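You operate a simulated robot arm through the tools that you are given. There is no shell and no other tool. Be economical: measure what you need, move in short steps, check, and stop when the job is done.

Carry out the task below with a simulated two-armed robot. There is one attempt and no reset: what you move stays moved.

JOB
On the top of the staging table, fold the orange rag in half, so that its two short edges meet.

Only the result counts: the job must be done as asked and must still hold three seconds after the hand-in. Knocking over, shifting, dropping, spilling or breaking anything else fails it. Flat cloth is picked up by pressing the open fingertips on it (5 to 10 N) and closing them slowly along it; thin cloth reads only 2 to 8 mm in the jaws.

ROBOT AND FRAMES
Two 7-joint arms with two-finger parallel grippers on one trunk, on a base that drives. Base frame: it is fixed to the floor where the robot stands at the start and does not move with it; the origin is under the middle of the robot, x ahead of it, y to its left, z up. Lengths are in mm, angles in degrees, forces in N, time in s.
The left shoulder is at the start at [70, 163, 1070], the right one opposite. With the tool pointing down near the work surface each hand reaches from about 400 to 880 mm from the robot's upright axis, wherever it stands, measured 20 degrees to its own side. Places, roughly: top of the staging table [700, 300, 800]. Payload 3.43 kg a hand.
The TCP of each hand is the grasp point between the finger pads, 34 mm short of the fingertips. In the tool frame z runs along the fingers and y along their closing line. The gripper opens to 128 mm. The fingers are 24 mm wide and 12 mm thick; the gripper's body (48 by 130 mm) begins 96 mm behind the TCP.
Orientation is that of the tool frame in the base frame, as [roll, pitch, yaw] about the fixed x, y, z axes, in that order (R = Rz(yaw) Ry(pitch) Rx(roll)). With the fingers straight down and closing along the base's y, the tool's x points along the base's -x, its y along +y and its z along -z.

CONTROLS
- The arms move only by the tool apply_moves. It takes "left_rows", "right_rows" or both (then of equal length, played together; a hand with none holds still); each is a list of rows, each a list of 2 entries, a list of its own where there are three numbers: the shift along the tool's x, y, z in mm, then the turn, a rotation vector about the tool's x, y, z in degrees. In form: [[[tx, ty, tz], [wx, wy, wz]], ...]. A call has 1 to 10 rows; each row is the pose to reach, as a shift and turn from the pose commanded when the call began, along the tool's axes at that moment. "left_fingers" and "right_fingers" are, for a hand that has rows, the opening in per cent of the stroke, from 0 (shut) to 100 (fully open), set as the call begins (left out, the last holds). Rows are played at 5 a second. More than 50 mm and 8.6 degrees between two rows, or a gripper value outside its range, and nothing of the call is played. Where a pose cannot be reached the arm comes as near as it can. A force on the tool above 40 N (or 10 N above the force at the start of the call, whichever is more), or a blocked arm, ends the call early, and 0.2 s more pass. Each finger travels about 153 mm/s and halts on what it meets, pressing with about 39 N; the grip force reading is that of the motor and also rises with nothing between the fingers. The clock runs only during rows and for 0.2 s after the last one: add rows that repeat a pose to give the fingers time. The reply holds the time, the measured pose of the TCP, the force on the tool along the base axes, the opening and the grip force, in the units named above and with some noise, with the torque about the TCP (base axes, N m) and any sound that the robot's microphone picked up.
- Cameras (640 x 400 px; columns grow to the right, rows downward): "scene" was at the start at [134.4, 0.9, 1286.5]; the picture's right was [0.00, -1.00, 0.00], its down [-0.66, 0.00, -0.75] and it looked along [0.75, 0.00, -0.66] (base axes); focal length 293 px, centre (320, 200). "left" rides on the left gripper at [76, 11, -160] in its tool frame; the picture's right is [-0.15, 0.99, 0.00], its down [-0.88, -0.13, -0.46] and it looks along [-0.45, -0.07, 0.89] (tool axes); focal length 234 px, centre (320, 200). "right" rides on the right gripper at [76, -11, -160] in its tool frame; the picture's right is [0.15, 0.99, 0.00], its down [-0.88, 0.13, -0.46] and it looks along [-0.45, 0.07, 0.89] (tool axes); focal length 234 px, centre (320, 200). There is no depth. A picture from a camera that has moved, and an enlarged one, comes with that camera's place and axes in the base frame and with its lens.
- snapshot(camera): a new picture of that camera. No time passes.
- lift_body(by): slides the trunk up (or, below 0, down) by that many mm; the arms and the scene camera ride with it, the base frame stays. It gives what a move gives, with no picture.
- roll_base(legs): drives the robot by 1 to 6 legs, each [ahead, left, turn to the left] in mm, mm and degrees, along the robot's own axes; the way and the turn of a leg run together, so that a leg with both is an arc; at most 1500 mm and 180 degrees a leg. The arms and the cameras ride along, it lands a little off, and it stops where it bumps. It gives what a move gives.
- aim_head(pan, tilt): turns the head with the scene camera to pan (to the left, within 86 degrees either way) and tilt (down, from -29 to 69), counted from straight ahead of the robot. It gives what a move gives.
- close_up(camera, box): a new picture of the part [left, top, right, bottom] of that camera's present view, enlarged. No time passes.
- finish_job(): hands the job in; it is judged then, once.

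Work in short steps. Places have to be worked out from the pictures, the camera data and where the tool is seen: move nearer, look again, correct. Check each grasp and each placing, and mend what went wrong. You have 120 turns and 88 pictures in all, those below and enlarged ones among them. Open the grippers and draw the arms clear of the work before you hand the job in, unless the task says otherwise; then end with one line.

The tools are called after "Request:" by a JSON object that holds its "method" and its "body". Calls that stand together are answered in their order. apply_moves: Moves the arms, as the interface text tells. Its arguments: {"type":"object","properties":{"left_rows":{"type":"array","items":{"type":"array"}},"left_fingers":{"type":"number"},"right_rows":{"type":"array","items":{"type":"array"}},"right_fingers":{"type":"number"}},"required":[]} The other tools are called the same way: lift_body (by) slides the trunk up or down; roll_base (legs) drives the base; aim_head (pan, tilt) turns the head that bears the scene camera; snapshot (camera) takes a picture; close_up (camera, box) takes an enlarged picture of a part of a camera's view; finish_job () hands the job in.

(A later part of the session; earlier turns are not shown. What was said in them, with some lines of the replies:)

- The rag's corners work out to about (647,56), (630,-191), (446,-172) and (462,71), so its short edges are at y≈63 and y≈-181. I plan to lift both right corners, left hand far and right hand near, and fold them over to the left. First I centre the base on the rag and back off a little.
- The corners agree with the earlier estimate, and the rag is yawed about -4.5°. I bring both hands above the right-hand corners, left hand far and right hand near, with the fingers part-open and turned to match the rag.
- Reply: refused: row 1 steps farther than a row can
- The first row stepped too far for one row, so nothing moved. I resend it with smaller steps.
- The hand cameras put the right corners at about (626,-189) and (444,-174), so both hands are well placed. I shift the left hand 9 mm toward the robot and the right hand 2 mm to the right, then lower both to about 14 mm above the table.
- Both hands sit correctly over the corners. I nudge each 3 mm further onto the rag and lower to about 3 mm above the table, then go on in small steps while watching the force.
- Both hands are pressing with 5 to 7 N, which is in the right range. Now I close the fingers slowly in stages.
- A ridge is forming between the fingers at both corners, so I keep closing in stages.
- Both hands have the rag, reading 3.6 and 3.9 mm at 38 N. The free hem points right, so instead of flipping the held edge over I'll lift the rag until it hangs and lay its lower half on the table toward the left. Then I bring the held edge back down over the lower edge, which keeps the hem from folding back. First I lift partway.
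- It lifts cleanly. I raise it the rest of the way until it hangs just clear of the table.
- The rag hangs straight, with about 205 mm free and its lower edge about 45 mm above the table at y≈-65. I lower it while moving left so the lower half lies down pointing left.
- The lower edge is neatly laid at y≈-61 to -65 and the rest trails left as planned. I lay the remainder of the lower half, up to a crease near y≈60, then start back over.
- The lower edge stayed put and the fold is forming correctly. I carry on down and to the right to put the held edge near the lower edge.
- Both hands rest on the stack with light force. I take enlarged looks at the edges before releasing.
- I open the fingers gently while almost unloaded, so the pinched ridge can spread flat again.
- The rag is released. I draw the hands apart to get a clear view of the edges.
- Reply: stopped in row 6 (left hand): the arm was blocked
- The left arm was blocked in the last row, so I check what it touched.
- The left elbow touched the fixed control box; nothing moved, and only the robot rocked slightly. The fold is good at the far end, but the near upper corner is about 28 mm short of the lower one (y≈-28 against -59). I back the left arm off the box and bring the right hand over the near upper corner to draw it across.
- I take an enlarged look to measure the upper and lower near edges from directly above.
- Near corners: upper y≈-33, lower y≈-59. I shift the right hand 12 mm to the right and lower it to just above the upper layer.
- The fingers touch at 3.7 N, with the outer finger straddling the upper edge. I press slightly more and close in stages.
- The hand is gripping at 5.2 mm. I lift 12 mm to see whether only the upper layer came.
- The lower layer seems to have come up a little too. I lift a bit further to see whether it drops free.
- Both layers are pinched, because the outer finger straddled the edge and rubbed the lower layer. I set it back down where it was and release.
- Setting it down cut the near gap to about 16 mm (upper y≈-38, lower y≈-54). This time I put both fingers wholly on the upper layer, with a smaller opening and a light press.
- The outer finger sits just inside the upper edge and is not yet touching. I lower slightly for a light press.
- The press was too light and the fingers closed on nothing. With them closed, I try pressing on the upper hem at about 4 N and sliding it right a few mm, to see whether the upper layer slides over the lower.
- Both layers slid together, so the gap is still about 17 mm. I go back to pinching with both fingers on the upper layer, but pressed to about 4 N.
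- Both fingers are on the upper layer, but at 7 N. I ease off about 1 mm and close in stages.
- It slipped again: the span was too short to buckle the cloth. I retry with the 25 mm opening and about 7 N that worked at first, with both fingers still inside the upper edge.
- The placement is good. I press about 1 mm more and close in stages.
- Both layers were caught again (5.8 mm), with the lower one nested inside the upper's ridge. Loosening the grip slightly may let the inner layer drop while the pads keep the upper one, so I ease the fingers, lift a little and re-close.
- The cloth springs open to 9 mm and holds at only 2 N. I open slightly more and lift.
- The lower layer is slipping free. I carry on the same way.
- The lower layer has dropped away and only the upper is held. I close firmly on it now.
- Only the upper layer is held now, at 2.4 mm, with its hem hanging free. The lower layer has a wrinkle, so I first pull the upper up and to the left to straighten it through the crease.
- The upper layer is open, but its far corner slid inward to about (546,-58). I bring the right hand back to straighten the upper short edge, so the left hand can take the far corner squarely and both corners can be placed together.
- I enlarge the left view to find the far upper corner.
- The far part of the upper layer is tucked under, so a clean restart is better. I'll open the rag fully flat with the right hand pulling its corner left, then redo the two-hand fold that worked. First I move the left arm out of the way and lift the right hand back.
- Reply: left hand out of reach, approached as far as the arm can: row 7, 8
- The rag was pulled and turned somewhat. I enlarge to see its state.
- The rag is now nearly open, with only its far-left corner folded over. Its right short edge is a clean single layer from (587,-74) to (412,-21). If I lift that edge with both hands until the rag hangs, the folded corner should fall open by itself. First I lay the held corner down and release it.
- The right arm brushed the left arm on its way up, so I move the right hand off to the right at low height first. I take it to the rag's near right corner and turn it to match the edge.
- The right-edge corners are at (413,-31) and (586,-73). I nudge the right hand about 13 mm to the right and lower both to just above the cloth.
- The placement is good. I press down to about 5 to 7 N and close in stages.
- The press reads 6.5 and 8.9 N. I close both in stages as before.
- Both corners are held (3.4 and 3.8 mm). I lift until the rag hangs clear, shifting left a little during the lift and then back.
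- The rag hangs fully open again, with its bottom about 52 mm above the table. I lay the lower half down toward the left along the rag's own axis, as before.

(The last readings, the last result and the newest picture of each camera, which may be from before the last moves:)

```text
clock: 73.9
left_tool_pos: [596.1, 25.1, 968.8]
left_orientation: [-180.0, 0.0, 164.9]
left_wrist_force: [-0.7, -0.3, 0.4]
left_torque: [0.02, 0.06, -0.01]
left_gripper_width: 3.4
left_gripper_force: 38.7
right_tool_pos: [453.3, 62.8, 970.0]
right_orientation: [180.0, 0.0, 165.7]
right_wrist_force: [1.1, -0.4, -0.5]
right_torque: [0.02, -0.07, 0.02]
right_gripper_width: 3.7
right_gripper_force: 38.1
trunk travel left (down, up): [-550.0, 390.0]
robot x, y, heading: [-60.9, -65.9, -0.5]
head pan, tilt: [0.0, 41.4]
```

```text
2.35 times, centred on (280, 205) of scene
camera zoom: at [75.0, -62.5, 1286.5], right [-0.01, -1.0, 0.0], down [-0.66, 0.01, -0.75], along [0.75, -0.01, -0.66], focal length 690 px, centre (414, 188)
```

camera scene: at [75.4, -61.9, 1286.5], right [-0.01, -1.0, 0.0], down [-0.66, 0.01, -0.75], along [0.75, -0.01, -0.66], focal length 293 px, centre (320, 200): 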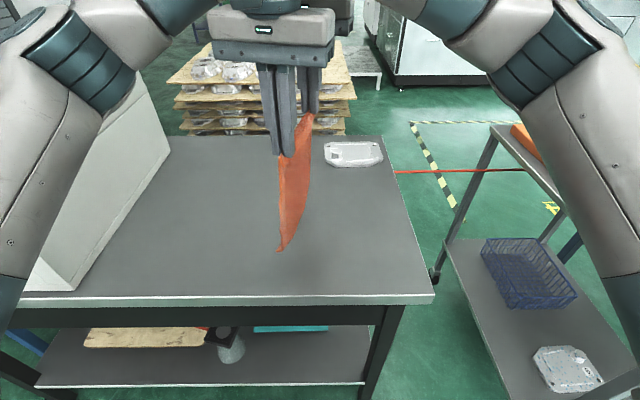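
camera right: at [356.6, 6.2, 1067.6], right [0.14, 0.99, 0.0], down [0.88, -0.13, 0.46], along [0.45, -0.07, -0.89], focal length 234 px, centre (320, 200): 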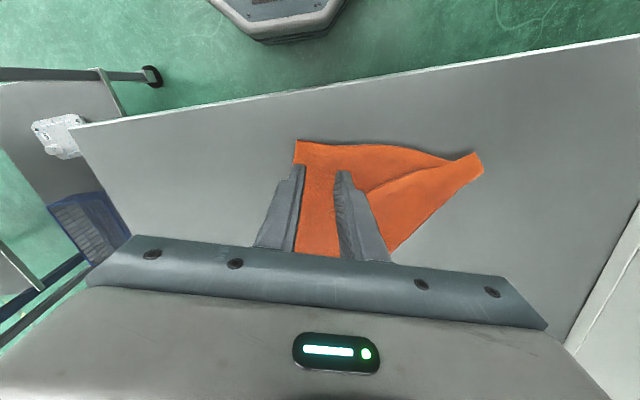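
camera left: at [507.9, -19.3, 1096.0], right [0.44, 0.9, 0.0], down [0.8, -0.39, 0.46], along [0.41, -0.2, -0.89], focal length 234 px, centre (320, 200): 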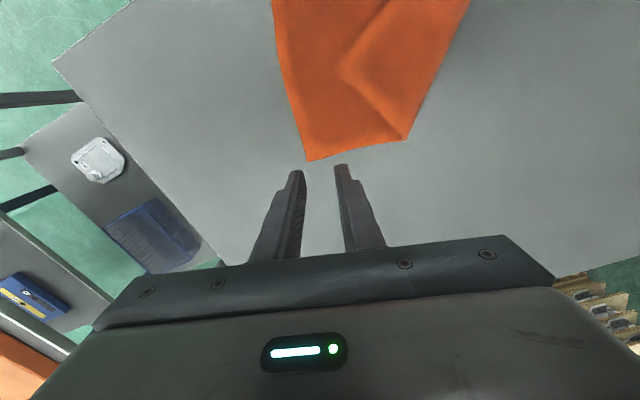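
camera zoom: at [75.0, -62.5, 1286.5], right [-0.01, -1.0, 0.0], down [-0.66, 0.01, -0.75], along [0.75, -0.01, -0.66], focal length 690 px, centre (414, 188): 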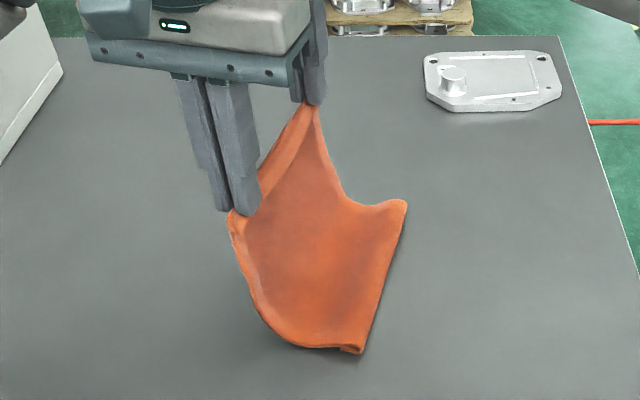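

The lower edge is laid from (605,-60) to (418,-22), square enough. I lay the rest to put the crease 123 mm from that edge, then bring the held edge back over, correcting each hand for its own distance to the lower edge.

Request:
{"method": "apply_moves", "body": {"left_rows": [[[0, 14, 16], [0, 0, 0]], [[0, 30, 34], [0, 0, 0]], [[0, 39, 48], [0, 0, 0]], [[0, 39, 54], [0, 0, 0]], [[-1, 28, 59], [0, 0, 0]], [[-2, 14, 66], [0, 0, 0]], [[-3, 0, 75], [0, 0, 0]], [[-4, -12, 85], [0, 0, 0]], [[-4, -12, 85], [0, 0, 0]]], "right_rows": [[[0, 12, 16], [0, 0, 0]], [[0, 24, 34], [0, 0, 0]], [[0, 31, 48], [0, 0, 0]], [[0, 31, 54], [0, 0, 0]], [[-1, 20, 59], [0, 0, 0]], [[-2, 6, 66], [0, 0, 0]], [[-3, -8, 75], [0, 0, 0]], [[-4, -20, 85], [0, 0, 0]], [[-4, -20, 85], [0, 0, 0]]]}}

Request:
{"method": "apply_moves", "body": {"left_rows": [[[0, -9, 10], [0, 0, 0]], [[-1, -17, 19], [0, 0, 0]], [[-1, -25, 28], [0, 0, 0]], [[-1, -32, 35], [0, 0, 0]], [[-1, -37, 40], [0, 0, 0]], [[-1, -39, 42], [0, 0, 0]], [[-1, -39, 42], [0, 0, 0]]], "right_rows": [[[0, -9, 10], [0, 0, 0]], [[-1, -17, 19], [0, 0, 0]], [[-1, -25, 28], [0, 0, 0]], [[-1, -32, 35], [0, 0, 0]], [[-1, -37, 40], [0, 0, 0]], [[-1, -39, 42], [0, 0, 0]], [[-1, -39, 42], [0, 0, 0]]]}}

Request:
{"method": "snapshot", "body": {"camera": "left"}}

Request:
{"method": "close_up", "body": {"camera": "right", "box": [240, 100, 460, 280]}}

```text
clock: 75.9
left_tool_pos: [596.6, 14.6, 886.4]
left_orientation: [-179.9, 0.0, 165.1]
left_wrist_force: [-1.0, 0.2, -0.8]
left_torque: [-0.01, 0.02, 0.02]
left_gripper_width: 3.4
left_gripper_force: 38.2
right_tool_pos: [452.9, 43.7, 883.7]
right_orientation: [180.0, 0.0, 165.7]
right_wrist_force: [1.4, -0.1, -0.1]
right_torque: [-0.03, -0.05, 0.01]
right_gripper_width: 3.9
right_gripper_force: 37.9
trunk travel left (down, up): [-550.0, 390.0]
robot x, y, heading: [-62.9, -60.1, -0.6]
head pan, tilt: [0.0, 41.4]
```

```text
clock: 77.5
left_tool_pos: [586.4, -23.9, 844.1]
left_orientation: [179.9, 0.1, 165.1]
left_wrist_force: [0.9, -0.5, 6.0]
left_torque: [0.02, -0.02, 0.0]
left_gripper_width: 3.4
left_gripper_force: 38.6
right_tool_pos: [445.2, 4.6, 843.1]
right_orientation: [180.0, 0.0, 165.8]
right_wrist_force: [1.5, 2.3, 6.6]
right_torque: [0.13, -0.05, -0.03]
right_gripper_width: 3.9
right_gripper_force: 38.5
trunk travel left (down, up): [-550.0, 390.0]
robot x, y, heading: [-60.0, -61.1, -0.9]
head pan, tilt: [0.0, 41.4]
```

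```text
11 pictures are left
camera left: at [516.6, 7.1, 1003.2], right [0.4, 0.92, 0.0], down [0.82, -0.35, 0.46], along [0.42, -0.18, -0.89], focal length 234 px, centre (320, 200)
```

left: 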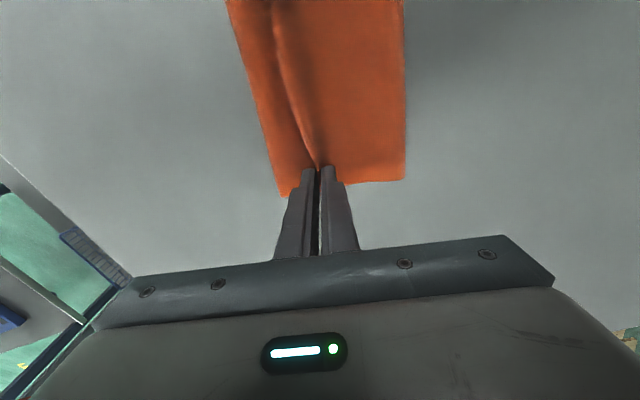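

```text
2.22 times, centred on (350, 190) of right
camera zoom: at [368.6, 11.0, 1003.6], right [0.1, 0.99, 0.0], down [0.89, -0.09, 0.46], along [0.45, -0.05, -0.89], focal length 520 px, centre (253, 222)
```

zoom: 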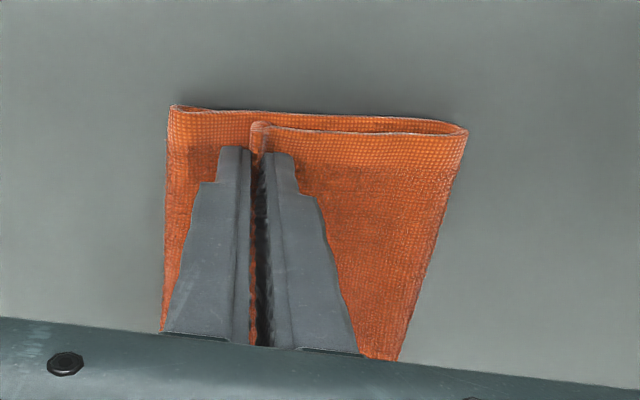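

The lower hem at the near corner has a small curl of about 14 mm from the earlier pinch; otherwise this is good, with the pinch points about 31 to 33 mm from the lower edge. I open the fingers in stages while sliding slightly right, so the ridge spreads toward the lower edge.

Request:
{"method": "apply_moves", "body": {"left_rows": [[[0, -2, -0.5], [0, 0, 0]], [[0, -3, -0.5], [0, 0, 0]]], "right_rows": [[[0, -2, -0.5], [0, 0, 0]], [[0, -3, -0.5], [0, 0, 0]]], "left_fingers": 6, "right_fingers": 6}}

Request:
{"method": "apply_moves", "body": {"left_rows": [[[0, -3, 0], [0, 0, 0]], [[0, -4, 0], [0, 0, 0]]], "right_rows": [[[0, -3, 0], [0, 0, 0]], [[0, -4, 0], [0, 0, 0]]], "left_fingers": 12, "right_fingers": 12}}

Request:
{"method": "apply_moves", "body": {"left_rows": [[[0, -3, 0], [0, 0, 0]], [[0, -5, 0], [0, 0, 0]]], "right_rows": [[[0, -3, 0], [0, 0, 0]], [[0, -5, 0], [0, 0, 0]]], "left_fingers": 20, "right_fingers": 20}}

Request:
{"method": "apply_moves", "body": {"left_rows": [[[0, 0, -15], [0, 0, 0]], [[0, 0, -40], [0, 0, 0]], [[0, 0, -70], [0, 0, 0]], [[0, 0, -100], [0, 0, 0]], [[0, 0, -100], [0, 0, 0]]], "right_rows": [[[0, 0, -15], [0, 0, 0]], [[0, 0, -40], [0, 0, 0]], [[0, -20, -60], [0, 0, 0]], [[0, -60, -70], [0, 0, 0]], [[0, -100, -70], [0, 0, 0]]]}}

Request:
{"method": "snapshot", "body": {"camera": "right"}}

```text
clock: 78.1
left_tool_pos: [586.6, -27.3, 841.7]
left_orientation: [-180.0, 0.0, 165.0]
left_wrist_force: [-0.3, 1.2, 1.5]
left_torque: [0.09, 0.06, -0.02]
left_gripper_width: 8.3
left_gripper_force: 0.7
right_tool_pos: [444.4, 0.5, 843.1]
right_orientation: [180.0, 0.0, 165.8]
right_wrist_force: [-0.5, 0.4, 3.1]
right_torque: [0.07, -0.01, -0.03]
right_gripper_width: 8.3
right_gripper_force: 1.0
trunk travel left (down, up): [-550.0, 390.0]
robot x, y, heading: [-59.0, -61.2, -0.7]
head pan, tilt: [0.0, 41.4]
```

```text
clock: 78.7
left_tool_pos: [586.1, -30.4, 843.0]
left_orientation: [180.0, 0.0, 165.1]
left_wrist_force: [0.2, 0.2, 2.4]
left_torque: [0.03, 0.03, -0.01]
left_gripper_width: 15.4
left_gripper_force: 0.1
right_tool_pos: [443.7, -3.0, 843.5]
right_orientation: [-179.9, -0.1, 165.8]
right_wrist_force: [0.1, 1.1, 2.4]
right_torque: [0.06, -0.08, -0.02]
right_gripper_width: 15.3
right_gripper_force: 0.0
trunk travel left (down, up): [-550.0, 390.0]
robot x, y, heading: [-55.2, -64.0, -0.7]
head pan, tilt: [0.0, 41.4]
```

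```text
clock: 79.3
left_tool_pos: [585.5, -35.8, 841.9]
left_orientation: [180.0, 0.1, 165.0]
left_wrist_force: [-1.3, 0.7, 1.8]
left_torque: [0.02, 0.0, -0.02]
left_gripper_width: 25.5
left_gripper_force: 0.0
right_tool_pos: [441.7, -8.0, 844.2]
right_orientation: [-179.9, 0.0, 165.8]
right_wrist_force: [0.9, -0.5, 0.8]
right_torque: [0.01, 0.0, 0.01]
right_gripper_width: 25.5
right_gripper_force: 0.1
trunk travel left (down, up): [-550.0, 390.0]
robot x, y, heading: [-59.8, -59.7, -0.8]
head pan, tilt: [0.0, 41.4]
```

```text
clock: 80.5
left_tool_pos: [585.6, -39.1, 943.6]
left_orientation: [-180.0, 0.0, 165.0]
left_wrist_force: [-0.2, -0.7, -0.4]
left_torque: [0.02, 0.04, -0.01]
left_gripper_width: 25.5
left_gripper_force: 0.1
right_tool_pos: [417.3, -106.0, 911.8]
right_orientation: [180.0, -0.2, 165.8]
right_wrist_force: [-1.0, -0.5, -0.1]
right_torque: [0.03, 0.0, 0.01]
right_gripper_width: 25.6
right_gripper_force: 0.1
trunk travel left (down, up): [-550.0, 390.0]
robot x, y, heading: [-61.5, -59.1, -0.6]
head pan, tilt: [0.0, 41.4]
```

```text
9 pictures are left
camera right: at [340.3, -99.2, 1072.1], right [0.1, 0.99, 0.0], down [0.89, -0.09, 0.45], along [0.45, -0.04, -0.89], focal length 234 px, centre (320, 200)
```

right: 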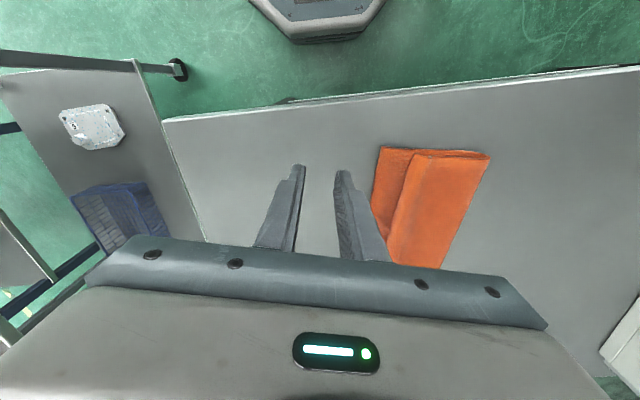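

I draw both hands further apart, staying clear of the box, and look at the result.

Request:
{"method": "apply_moves", "body": {"left_rows": [[[0, 25, -15], [0, 0, 0]], [[0, 55, -30], [0, 0, 0]], [[0, 85, -45], [0, 0, 0]], [[0, 110, -60], [0, 0, 0]], [[0, 130, -60], [0, 0, 0]]], "right_rows": [[[0, -25, -15], [0, 0, 0]], [[0, -55, -30], [0, 0, 0]], [[0, -85, -45], [0, 0, 0]], [[0, -110, -60], [0, 0, 0]], [[0, -130, -60], [0, 0, 0]]]}}

Request:
{"method": "close_up", "body": {"camera": "scene", "box": [220, 170, 370, 280]}}

```text
clock: 81.7
left_tool_pos: [618.7, 90.3, 1004.4]
left_orientation: [180.0, 0.1, 165.0]
left_wrist_force: [-0.5, -0.9, 0.9]
left_torque: [0.01, 0.01, 0.01]
left_gripper_width: 25.8
left_gripper_force: 0.0
right_tool_pos: [386.0, -230.2, 973.6]
right_orientation: [-179.9, 0.0, 165.8]
right_wrist_force: [-0.2, -0.2, 0.9]
right_torque: [0.03, 0.0, -0.03]
right_gripper_width: 25.6
right_gripper_force: 0.1
trunk travel left (down, up): [-550.0, 390.0]
robot x, y, heading: [-61.6, -63.0, -0.8]
head pan, tilt: [0.0, 41.4]
```

```text
3.64 times, centred on (295, 225) of scene
camera zoom: at [75.5, -62.0, 1286.5], right [-0.01, -1.0, 0.0], down [-0.66, 0.01, -0.75], along [0.75, -0.01, -0.66], focal length 1066 px, centre (411, 109)
```

zoom: 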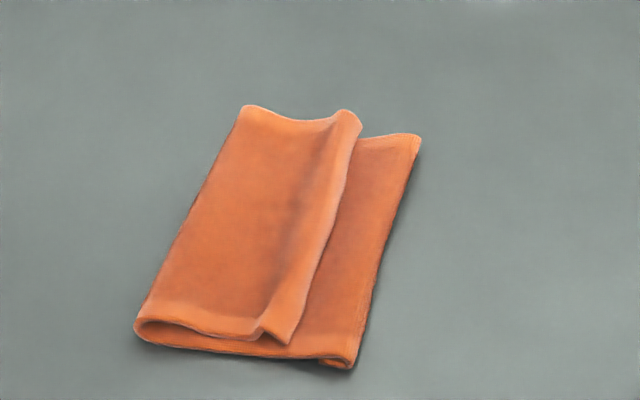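

The upper edge is now parallel but about 35 mm short, because its pinched slack still stands as a ridge of upper layer only. That ridge can be re-gripped without touching the lower layer, so I bring both hands back over it and close without pressing.

Request:
{"method": "apply_moves", "body": {"left_rows": [[[0, -20, 0], [0, 0, 0]], [[0, -45, 10], [0, 0, 0]], [[0, -70, 30], [0, 0, 0]], [[0, -95, 55], [0, 0, 0]], [[0, -112, 85], [0, 0, 0]], [[0, -118, 115], [0, 0, 0]], [[0, -118, 135], [0, 0, 0]], [[0, -118, 145], [0, 0, 0]], [[0, -118, 145], [0, 0, 0]]], "right_rows": [[[0, 35, 0], [0, 0, 0]], [[0, 72, 0], [0, 0, 0]], [[0, 110, 10], [0, 0, 0]], [[0, 148, 25], [0, 0, 0]], [[0, 186, 45], [0, 0, 0]], [[0, 220, 70], [0, 0, 0]], [[0, 242, 95], [0, 0, 0]], [[0, 242, 115], [0, 0, 0]], [[0, 242, 115], [0, 0, 0]]], "left_fingers": 24, "right_fingers": 24}}

Request:
{"method": "close_up", "body": {"camera": "right", "box": [220, 80, 440, 260]}}

Request:
{"method": "close_up", "body": {"camera": "left", "box": [220, 60, 440, 240]}}

```text
clock: 83.7
left_tool_pos: [589.2, -24.0, 857.1]
left_orientation: [-180.0, 0.0, 165.0]
left_wrist_force: [0.5, 0.8, -0.4]
left_torque: [-0.01, 0.02, -0.04]
left_gripper_width: 30.5
left_gripper_force: 0.0
right_tool_pos: [444.4, 3.9, 858.9]
right_orientation: [179.9, 0.0, 165.8]
right_wrist_force: [0.0, 0.2, 0.4]
right_torque: [-0.01, 0.01, -0.02]
right_gripper_width: 30.6
right_gripper_force: 0.1
trunk travel left (down, up): [-550.0, 390.0]
robot x, y, heading: [-58.8, -59.4, -0.6]
head pan, tilt: [0.0, 41.4]
```

```text
2.22 times, centred on (330, 170) of right
camera zoom: at [368.9, 11.6, 1018.6], right [0.1, 0.99, 0.0], down [0.89, -0.09, 0.46], along [0.45, -0.05, -0.89], focal length 520 px, centre (298, 267)
```

zoom: 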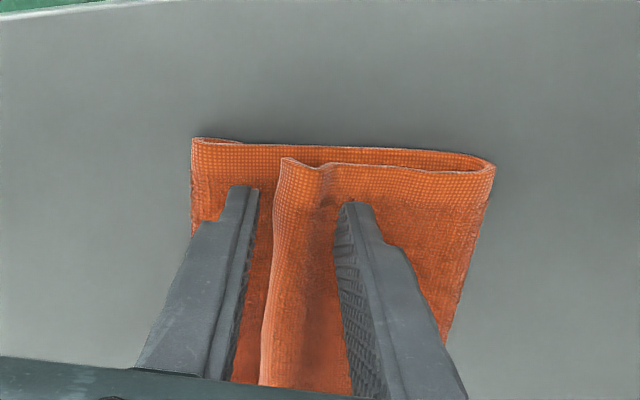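

```text
2.22 times, centred on (330, 150) of left
camera zoom: at [518.0, 6.9, 1017.5], right [0.4, 0.92, 0.0], down [0.82, -0.35, 0.46], along [0.42, -0.18, -0.89], focal length 520 px, centre (298, 311)
```

zoom: 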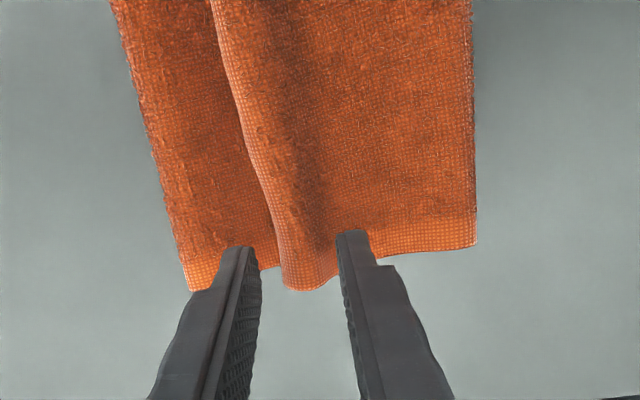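

Both humps stand between the open fingers. The lower hem is also tucked under along its edge: it rolled when it landed. I'll take just the top of the upper's hump for a small pinch, re-hang the rag and lay it again with an earlier sideways motion.

Request:
{"method": "apply_moves", "body": {"left_rows": [[[0, -2, 5], [0, 0, 0]], [[0, -2, 9], [0, 0, 0]], [[0, -2, 9], [0, 0, 0]]], "right_rows": [[[0, 0, 6], [0, 0, 0]], [[0, 0, 11], [0, 0, 0]], [[0, 0, 11], [0, 0, 0]]]}}

Request:
{"method": "apply_moves", "body": {"left_rows": [[[0, 0, 0], [0, 0, 0]], [[0, 0, 0], [0, 0, 0]]], "right_rows": [[[0, 0, 0], [0, 0, 0]], [[0, 0, 0], [0, 0, 0]]], "left_fingers": 8, "right_fingers": 8}}

Request:
{"method": "apply_moves", "body": {"left_rows": [[[0, 0, 0], [0, 0, 0]], [[0, 0, 0], [0, 0, 0]]], "right_rows": [[[0, 0, 0], [0, 0, 0]], [[0, 0, 0], [0, 0, 0]]], "left_fingers": 0, "right_fingers": 0}}

```text
clock: 84.5
left_tool_pos: [588.5, -25.2, 848.9]
left_orientation: [180.0, 0.0, 165.0]
left_wrist_force: [0.4, 1.0, -0.2]
left_torque: [-0.02, -0.05, -0.04]
left_gripper_width: 30.7
left_gripper_force: 0.0
right_tool_pos: [446.3, 4.7, 847.2]
right_orientation: [180.0, 0.0, 165.8]
right_wrist_force: [-0.4, 0.1, -0.7]
right_torque: [-0.03, 0.01, -0.01]
right_gripper_width: 30.9
right_gripper_force: 0.1
trunk travel left (down, up): [-550.0, 390.0]
robot x, y, heading: [-59.3, -60.6, -0.3]
head pan, tilt: [0.0, 41.4]
```

```text
clock: 85.1
left_tool_pos: [589.0, -25.4, 847.4]
left_orientation: [-179.9, 0.0, 165.0]
left_wrist_force: [1.0, 0.1, -0.9]
left_torque: [0.0, 0.02, -0.01]
left_gripper_width: 10.3
left_gripper_force: 0.3
right_tool_pos: [445.4, 3.6, 847.2]
right_orientation: [180.0, 0.0, 165.9]
right_wrist_force: [0.8, 0.2, -0.5]
right_torque: [0.02, 0.01, 0.04]
right_gripper_width: 8.2
right_gripper_force: 8.2
trunk travel left (down, up): [-550.0, 390.0]
robot x, y, heading: [-57.6, -58.6, -0.6]
head pan, tilt: [0.0, 41.4]
```

```text
clock: 85.7
left_tool_pos: [587.6, -25.8, 849.5]
left_orientation: [-180.0, 0.1, 165.0]
left_wrist_force: [-0.3, 0.0, -0.5]
left_torque: [-0.01, 0.03, -0.02]
left_gripper_width: 4.0
left_gripper_force: 38.9
right_tool_pos: [446.1, 4.4, 846.7]
right_orientation: [-179.9, 0.1, 165.8]
right_wrist_force: [0.2, 0.5, 0.4]
right_torque: [0.04, -0.03, 0.0]
right_gripper_width: 4.1
right_gripper_force: 38.5
trunk travel left (down, up): [-550.0, 390.0]
robot x, y, heading: [-60.0, -62.0, -0.6]
head pan, tilt: [0.0, 41.4]
```

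Both hands hold the upper layer only (4.0 and 4.1 mm). I lift to hang again and return to the same starting spot.

Request:
{"method": "apply_moves", "body": {"left_rows": [[[0, 0, -15], [0, 0, 0]], [[0, 8, -40], [0, 0, 0]], [[0, 16, -66], [0, 0, 0]], [[0, 24, -92], [0, 0, 0]], [[0, 32, -118], [0, 0, 0]], [[0, 36, -144], [0, 0, 0]], [[0, 36, -170], [0, 0, 0]], [[0, 36, -196], [0, 0, 0]], [[0, 36, -222], [0, 0, 0]], [[0, 36, -252], [0, 0, 0]]], "right_rows": [[[0, 0, -15], [0, 0, 0]], [[0, 8, -40], [0, 0, 0]], [[0, 16, -66], [0, 0, 0]], [[0, 24, -92], [0, 0, 0]], [[0, 32, -118], [0, 0, 0]], [[0, 36, -144], [0, 0, 0]], [[0, 36, -170], [0, 0, 0]], [[0, 36, -196], [0, 0, 0]], [[0, 36, -222], [0, 0, 0]], [[0, 36, -254], [0, 0, 0]]]}}

Request:
{"method": "apply_moves", "body": {"left_rows": [[[0, -10, -5], [0, 0, 0]], [[0, -22, -10], [0, 0, 0]], [[0, -34, -10], [0, 0, 0]], [[0, -46, -10], [0, 0, 0]], [[0, -56, -10], [0, 0, 0]], [[0, -62, -10], [0, 0, 0]], [[0, -62, -10], [0, 0, 0]], [[0, -62, -10], [0, 0, 0]], [[0, -62, -10], [0, 0, 0]], [[0, -62, -10], [0, 0, 0]]], "right_rows": [[[0, -10, -5], [0, 0, 0]], [[0, -22, -10], [0, 0, 0]], [[0, -34, -10], [0, 0, 0]], [[0, -46, -10], [0, 0, 0]], [[0, -56, -10], [0, 0, 0]], [[0, -62, -10], [0, 0, 0]], [[0, -62, -10], [0, 0, 0]], [[0, -62, -10], [0, 0, 0]], [[0, -62, -10], [0, 0, 0]], [[0, -62, -10], [0, 0, 0]]]}}

Request:
{"method": "close_up", "body": {"camera": "scene", "box": [200, 80, 380, 270]}}

```text
clock: 87.9
left_tool_pos: [598.0, 8.7, 1104.0]
left_orientation: [-180.0, 0.0, 164.9]
left_wrist_force: [-1.9, -0.4, -0.3]
left_torque: [0.03, -0.02, -0.04]
left_gripper_width: 3.9
left_gripper_force: 37.8
right_tool_pos: [454.3, 38.5, 1102.2]
right_orientation: [179.9, 0.1, 165.9]
right_wrist_force: [1.1, -0.3, 0.3]
right_torque: [0.03, -0.07, -0.02]
right_gripper_width: 4.2
right_gripper_force: 38.3
trunk travel left (down, up): [-550.0, 390.0]
robot x, y, heading: [-62.0, -60.6, -0.7]
head pan, tilt: [0.0, 41.4]
```

```text
clock: 90.1
left_tool_pos: [580.8, -51.8, 1111.2]
left_orientation: [180.0, -0.1, 164.9]
left_wrist_force: [0.1, -0.2, 1.0]
left_torque: [0.06, 0.01, -0.03]
left_gripper_width: 4.0
left_gripper_force: 37.8
right_tool_pos: [439.8, -22.4, 1110.3]
right_orientation: [180.0, 0.0, 165.8]
right_wrist_force: [-1.1, 0.8, 0.4]
right_torque: [0.05, 0.0, 0.0]
right_gripper_width: 4.2
right_gripper_force: 38.7
trunk travel left (down, up): [-550.0, 390.0]
robot x, y, heading: [-60.0, -61.6, -0.6]
head pan, tilt: [0.0, 41.4]
```

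```text
2.11 times, centred on (290, 175) of scene
camera zoom: at [75.4, -61.9, 1286.5], right [-0.01, -1.0, 0.0], down [-0.66, 0.01, -0.75], along [0.75, -0.01, -0.66], focal length 617 px, centre (383, 253)
```

zoom: 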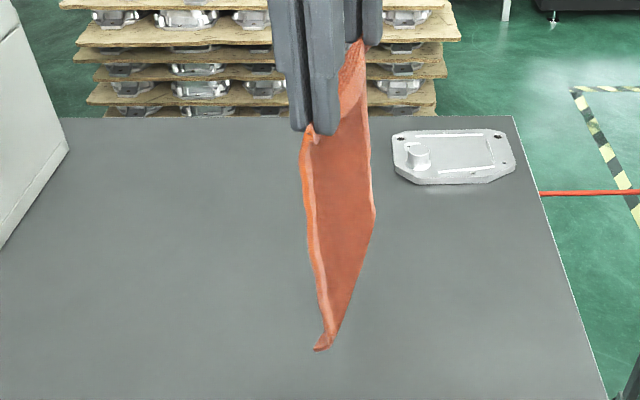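

The bottom edge is curled slightly toward the left at the near corner. To straighten it, I start further right and let the bottom hem touch and trail while moving left, then lay the rest.

Request:
{"method": "apply_moves", "body": {"left_rows": [[[0, -12, 0], [0, 0, 0]], [[0, -26, 5], [0, 0, 0]], [[0, -40, 15], [0, 0, 0]], [[0, -50, 25], [0, 0, 0]], [[0, -50, 30], [0, 0, 0]], [[0, -50, 30], [0, 0, 0]], [[0, -50, 30], [0, 0, 0]]], "right_rows": [[[0, -12, 0], [0, 0, 0]], [[0, -26, 5], [0, 0, 0]], [[0, -40, 15], [0, 0, 0]], [[0, -50, 25], [0, 0, 0]], [[0, -50, 30], [0, 0, 0]], [[0, -50, 30], [0, 0, 0]], [[0, -50, 30], [0, 0, 0]]]}}

Request:
{"method": "apply_moves", "body": {"left_rows": [[[0, 8, 18], [0, 0, 0]], [[0, 20, 34], [0, 0, 0]], [[0, 33, 42], [0, 0, 0]], [[0, 46, 46], [0, 0, 0]], [[0, 59, 49], [0, 0, 0]], [[0, 72, 53], [0, 0, 0]], [[0, 85, 60], [0, 0, 0]], [[0, 98, 71], [0, 0, 0]], [[0, 111, 84], [0, 0, 0]], [[0, 122, 96], [0, 0, 0]]], "right_rows": [[[0, 8, 18], [0, 0, 0]], [[0, 20, 34], [0, 0, 0]], [[0, 33, 42], [0, 0, 0]], [[0, 46, 46], [0, 0, 0]], [[0, 59, 49], [0, 0, 0]], [[0, 72, 53], [0, 0, 0]], [[0, 85, 60], [0, 0, 0]], [[0, 98, 71], [0, 0, 0]], [[0, 111, 84], [0, 0, 0]], [[0, 122, 96], [0, 0, 0]]]}}

Request:
{"method": "close_up", "body": {"camera": "scene", "box": [190, 120, 370, 290]}}

```text
clock: 91.7
left_tool_pos: [569.0, -100.1, 1080.9]
left_orientation: [-180.0, -0.1, 165.0]
left_wrist_force: [-0.3, 0.3, -0.5]
left_torque: [0.03, 0.01, 0.0]
left_gripper_width: 4.2
left_gripper_force: 38.0
right_tool_pos: [426.4, -69.8, 1079.2]
right_orientation: [-180.0, 0.0, 165.8]
right_wrist_force: [0.7, 0.1, 0.1]
right_torque: [0.01, 0.0, -0.01]
right_gripper_width: 4.1
right_gripper_force: 37.9
trunk travel left (down, up): [-550.0, 390.0]
robot x, y, heading: [-60.6, -64.5, -0.6]
head pan, tilt: [0.0, 41.4]
```

```text
clock: 93.9
left_tool_pos: [598.1, 18.0, 985.4]
left_orientation: [-179.9, -0.1, 165.0]
left_wrist_force: [0.0, -0.2, -0.3]
left_torque: [0.04, 0.01, -0.02]
left_gripper_width: 4.0
left_gripper_force: 37.7
right_tool_pos: [458.0, 47.8, 983.6]
right_orientation: [-179.8, -0.1, 165.6]
right_wrist_force: [0.2, 0.6, 0.3]
right_torque: [0.04, 0.02, -0.02]
right_gripper_width: 4.2
right_gripper_force: 38.5
trunk travel left (down, up): [-550.0, 390.0]
robot x, y, heading: [-56.2, -61.5, -0.5]
head pan, tilt: [0.0, 41.4]
```

```text
2.35 times, centred on (280, 205) of scene
camera zoom: at [76.0, -61.2, 1286.4], right [-0.01, -1.0, 0.0], down [-0.66, 0.01, -0.75], along [0.75, -0.01, -0.66], focal length 690 px, centre (414, 188)
```

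zoom: 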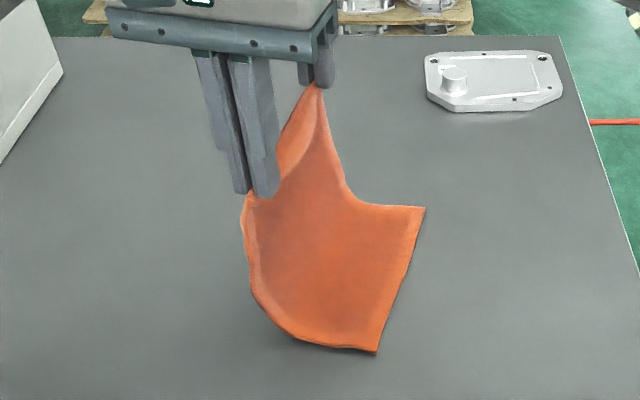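

The lower hem is flat now, with sharp corners at (598,-80) and (419,-34), and the hands are square to it. I lay the rest to a crease about 119 mm from that edge and bring the held edge back over it.

Request:
{"method": "apply_moves", "body": {"left_rows": [[[0, 7, 18], [0, 0, 0]], [[0, 14, 36], [0, 0, 0]], [[0, 20, 53], [0, 0, 0]], [[0, 22, 60], [0, 0, 0]], [[0, 12, 62], [0, 0, 0]], [[0, 2, 64], [0, 0, 0]], [[0, -8, 67], [0, 0, 0]], [[0, -18, 72], [0, 0, 0]], [[0, -27, 78], [0, 0, 0]], [[0, -36, 84], [0, 0, 0]]], "right_rows": [[[0, 9, 18], [0, 0, 0]], [[0, 18, 36], [0, 0, 0]], [[0, 26, 53], [0, 0, 0]], [[0, 28, 60], [0, 0, 0]], [[0, 18, 62], [0, 0, 0]], [[0, 8, 64], [0, 0, 0]], [[0, -2, 67], [0, 0, 0]], [[0, -12, 72], [0, 0, 0]], [[0, -21, 78], [0, 0, 0]], [[0, -30, 84], [0, 0, 0]]]}}

Request:
{"method": "apply_moves", "body": {"left_rows": [[[0, -8, 9], [0, 0, 0]], [[0, -15, 19], [0, 0, 0]], [[0, -21, 29], [0, 0, 0]], [[0, -26, 39], [0, 0, 0]], [[0, -30, 48], [0, 0, 0]], [[0, -32, 54], [0, 0, 0]], [[0, -32, 56.5], [0, 0, 0]], [[0, -32, 56.5], [0, 0, 0]]], "right_rows": [[[0, -8, 9], [0, 0, 0]], [[0, -15, 19], [0, 0, 0]], [[0, -21, 29], [0, 0, 0]], [[0, -26, 39], [0, 0, 0]], [[0, -30, 48], [0, 0, 0]], [[0, -32, 54], [0, 0, 0]], [[0, -32, 56.5], [0, 0, 0]], [[0, -32, 56.5], [0, 0, 0]]]}}

Request:
{"method": "close_up", "body": {"camera": "right", "box": [220, 90, 460, 270]}}

```text
clock: 96.1
left_tool_pos: [589.5, -16.7, 901.9]
left_orientation: [-180.0, -0.1, 165.0]
left_wrist_force: [-0.8, -0.5, -0.6]
left_torque: [0.0, 0.04, -0.04]
left_gripper_width: 4.0
left_gripper_force: 38.3
right_tool_pos: [449.6, 19.8, 900.7]
right_orientation: [-180.0, -0.1, 165.7]
right_wrist_force: [-0.5, -0.1, 0.1]
right_torque: [0.07, -0.01, -0.04]
right_gripper_width: 3.9
right_gripper_force: 38.5
trunk travel left (down, up): [-550.0, 390.0]
robot x, y, heading: [-59.8, -62.1, -0.6]
head pan, tilt: [0.0, 41.4]
```

```text
clock: 97.9
left_tool_pos: [581.5, -47.4, 844.1]
left_orientation: [180.0, 0.1, 165.0]
left_wrist_force: [0.1, 0.6, 1.2]
left_torque: [0.02, 0.01, -0.01]
left_gripper_width: 3.9
left_gripper_force: 38.5
right_tool_pos: [440.3, -11.5, 844.1]
right_orientation: [-179.9, 0.0, 165.8]
right_wrist_force: [1.2, 0.2, 0.8]
right_torque: [0.03, -0.05, 0.0]
right_gripper_width: 4.2
right_gripper_force: 38.5
trunk travel left (down, up): [-550.0, 390.0]
robot x, y, heading: [-61.5, -61.2, -0.4]
head pan, tilt: [0.0, 41.4]
```

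```text
2.22 times, centred on (340, 180) of right
camera zoom: at [364.7, -5.0, 1004.5], right [0.1, 0.99, 0.0], down [0.89, -0.09, 0.46], along [0.45, -0.05, -0.89], focal length 520 px, centre (276, 244)
```

zoom: 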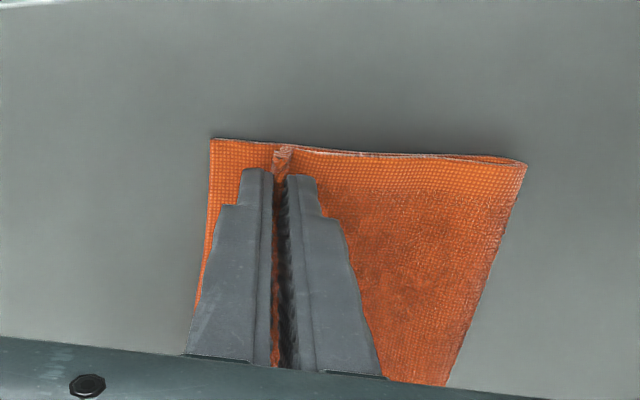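

This is a neat fold: the pinch points are about 29 mm from the lower edge, with the hem under the outer fingers. Earlier releases left the edge near the pinch point, so I lift slightly, move both about 18 mm further toward the lower edge, and set down.

Request:
{"method": "apply_moves", "body": {"left_rows": [[[0, 0, -6], [0, 0, 0]], [[0, -6, -9], [0, 0, 0]], [[0, -12, -9], [0, 0, 0]], [[0, -17, -6], [0, 0, 0]], [[0, -17, 0], [0, 0, 0]], [[0, -17, 0.5], [0, 0, 0]]], "right_rows": [[[0, 0, -6], [0, 0, 0]], [[0, -7, -9], [0, 0, 0]], [[0, -14, -9], [0, 0, 0]], [[0, -20, -6], [0, 0, 0]], [[0, -20, 0], [0, 0, 0]], [[0, -20, 0.5], [0, 0, 0]]]}}

Request:
{"method": "apply_moves", "body": {"left_rows": [[[0, 0, 0], [0, 0, 0]], [[0, 0, 0], [0, 0, 0]]], "right_rows": [[[0, 0, 0], [0, 0, 0]], [[0, 0, 0], [0, 0, 0]]], "left_fingers": 6, "right_fingers": 6}}

Request:
{"method": "apply_moves", "body": {"left_rows": [[[0, 0, 0], [0, 0, 0]], [[0, 0, 0], [0, 0, 0]]], "right_rows": [[[0, 0, 0], [0, 0, 0]], [[0, 0, 0], [0, 0, 0]]], "left_fingers": 20, "right_fingers": 20}}

Request:
{"method": "apply_moves", "body": {"left_rows": [[[0, 0, -10], [0, 0, 0]], [[0, 0, -30], [0, 0, 0]], [[0, 10, -60], [0, 0, 0]], [[0, 40, -90], [0, 0, 0]], [[0, 75, -120], [0, 0, 0]], [[0, 105, -140], [0, 0, 0]], [[0, 130, -155], [0, 0, 0]]], "right_rows": [[[0, 0, -10], [0, 0, 0]], [[0, 0, -30], [0, 0, 0]], [[0, -20, -60], [0, 0, 0]], [[0, -60, -80], [0, 0, 0]], [[0, -105, -100], [0, 0, 0]], [[0, -150, -110], [0, 0, 0]], [[0, -195, -120], [0, 0, 0]]]}}

Request:
{"method": "close_up", "body": {"camera": "scene", "box": [220, 170, 370, 280]}}

```text
clock: 99.3
left_tool_pos: [578.1, -64.0, 844.8]
left_orientation: [-179.9, 0.0, 165.0]
left_wrist_force: [-0.3, -0.3, 1.2]
left_torque: [0.0, 0.02, -0.02]
left_gripper_width: 4.2
left_gripper_force: 37.8
right_tool_pos: [434.9, -32.0, 843.4]
right_orientation: [-179.9, 0.0, 165.7]
right_wrist_force: [1.0, -0.2, 1.7]
right_torque: [0.05, -0.03, 0.01]
right_gripper_width: 4.1
right_gripper_force: 38.4
trunk travel left (down, up): [-550.0, 390.0]
robot x, y, heading: [-61.4, -59.4, -0.7]
head pan, tilt: [0.0, 41.4]
```

```text
clock: 99.9
left_tool_pos: [577.0, -63.6, 845.0]
left_orientation: [180.0, -0.1, 164.9]
left_wrist_force: [-0.7, 0.3, 1.0]
left_torque: [0.04, -0.02, 0.0]
left_gripper_width: 4.8
left_gripper_force: 8.0
right_tool_pos: [435.0, -31.0, 843.8]
right_orientation: [180.0, 0.1, 165.9]
right_wrist_force: [0.0, 0.7, -0.2]
right_torque: [0.0, -0.01, -0.03]
right_gripper_width: 5.5
right_gripper_force: 8.5
trunk travel left (down, up): [-550.0, 390.0]
robot x, y, heading: [-61.2, -56.6, -0.7]
head pan, tilt: [0.0, 41.4]
```

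```text
clock: 100.5
left_tool_pos: [577.2, -63.8, 844.7]
left_orientation: [-179.9, 0.0, 165.0]
left_wrist_force: [0.4, 0.0, 1.3]
left_torque: [-0.01, -0.01, 0.0]
left_gripper_width: 25.6
left_gripper_force: 0.1
right_tool_pos: [435.5, -31.4, 844.4]
right_orientation: [180.0, 0.0, 165.7]
right_wrist_force: [-0.6, 0.3, 0.6]
right_torque: [0.04, -0.01, -0.02]
right_gripper_width: 25.7
right_gripper_force: 0.1
trunk travel left (down, up): [-550.0, 390.0]
robot x, y, heading: [-58.3, -60.5, -0.7]
head pan, tilt: [0.0, 41.4]
```

```text
clock: 102.1
left_tool_pos: [610.7, 62.9, 998.5]
left_orientation: [180.0, 0.0, 164.9]
left_wrist_force: [0.6, 0.8, 0.6]
left_torque: [0.04, -0.02, 0.0]
left_gripper_width: 25.7
left_gripper_force: 0.1
right_tool_pos: [390.0, -222.4, 963.6]
right_orientation: [180.0, -0.1, 165.8]
right_wrist_force: [0.1, -0.6, 0.8]
right_torque: [-0.01, 0.0, 0.0]
right_gripper_width: 25.7
right_gripper_force: 0.0
trunk travel left (down, up): [-550.0, 390.0]
robot x, y, heading: [-60.4, -67.3, -0.7]
head pan, tilt: [0.0, 41.4]
```

```text
3.64 times, centred on (295, 225) of scene
camera zoom: at [74.2, -62.8, 1286.6], right [-0.01, -1.0, 0.0], down [-0.66, 0.01, -0.75], along [0.75, -0.01, -0.66], focal length 1066 px, centre (411, 109)
```

zoom: 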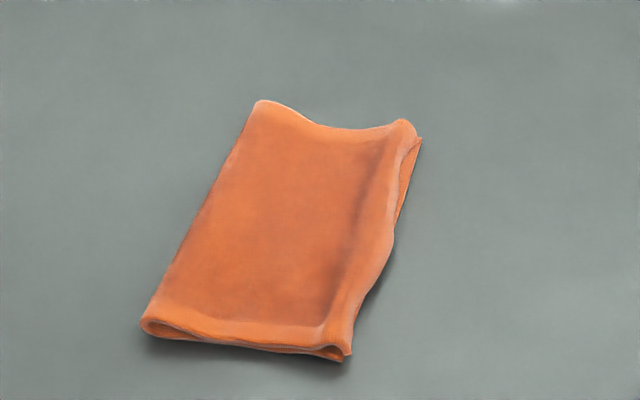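

The two short edges now appear to meet at both ends, and the fold is square. I take one closer look at the edges from the right hand's side.

Request:
{"method": "close_up", "body": {"camera": "right", "box": [370, 110, 570, 260]}}

```text
2.67 times, centred on (470, 185) of right
camera zoom: at [312.7, -214.9, 1124.3], right [0.1, 0.99, 0.0], down [0.89, -0.09, 0.46], along [0.45, -0.05, -0.89], focal length 624 px, centre (-80, 240)
```

zoom: 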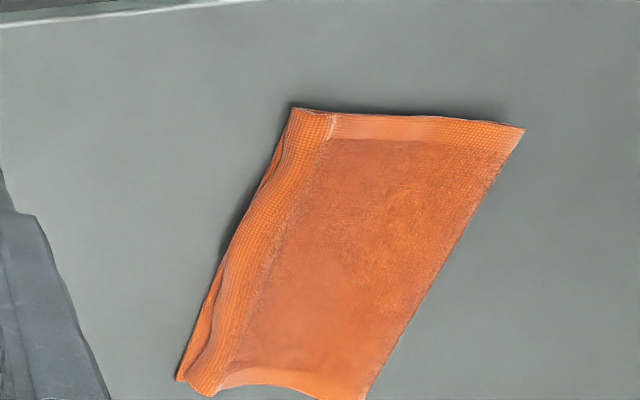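

The upper hem lies along the lower edge over its full length, within a few mm, the rag is flat, and both hands are open and clear. I hand the job in.

Request:
{"method": "finish_job", "body": {}}

```text
The job is handed in.
```

The orange rag is folded in half on the staging table, with its two short edges meeting to within about 5 to 10 mm. A slight ridge remains in the top layer near that edge. It took a refold, and during it the left arm briefly touched the control box; I saw nothing shift.
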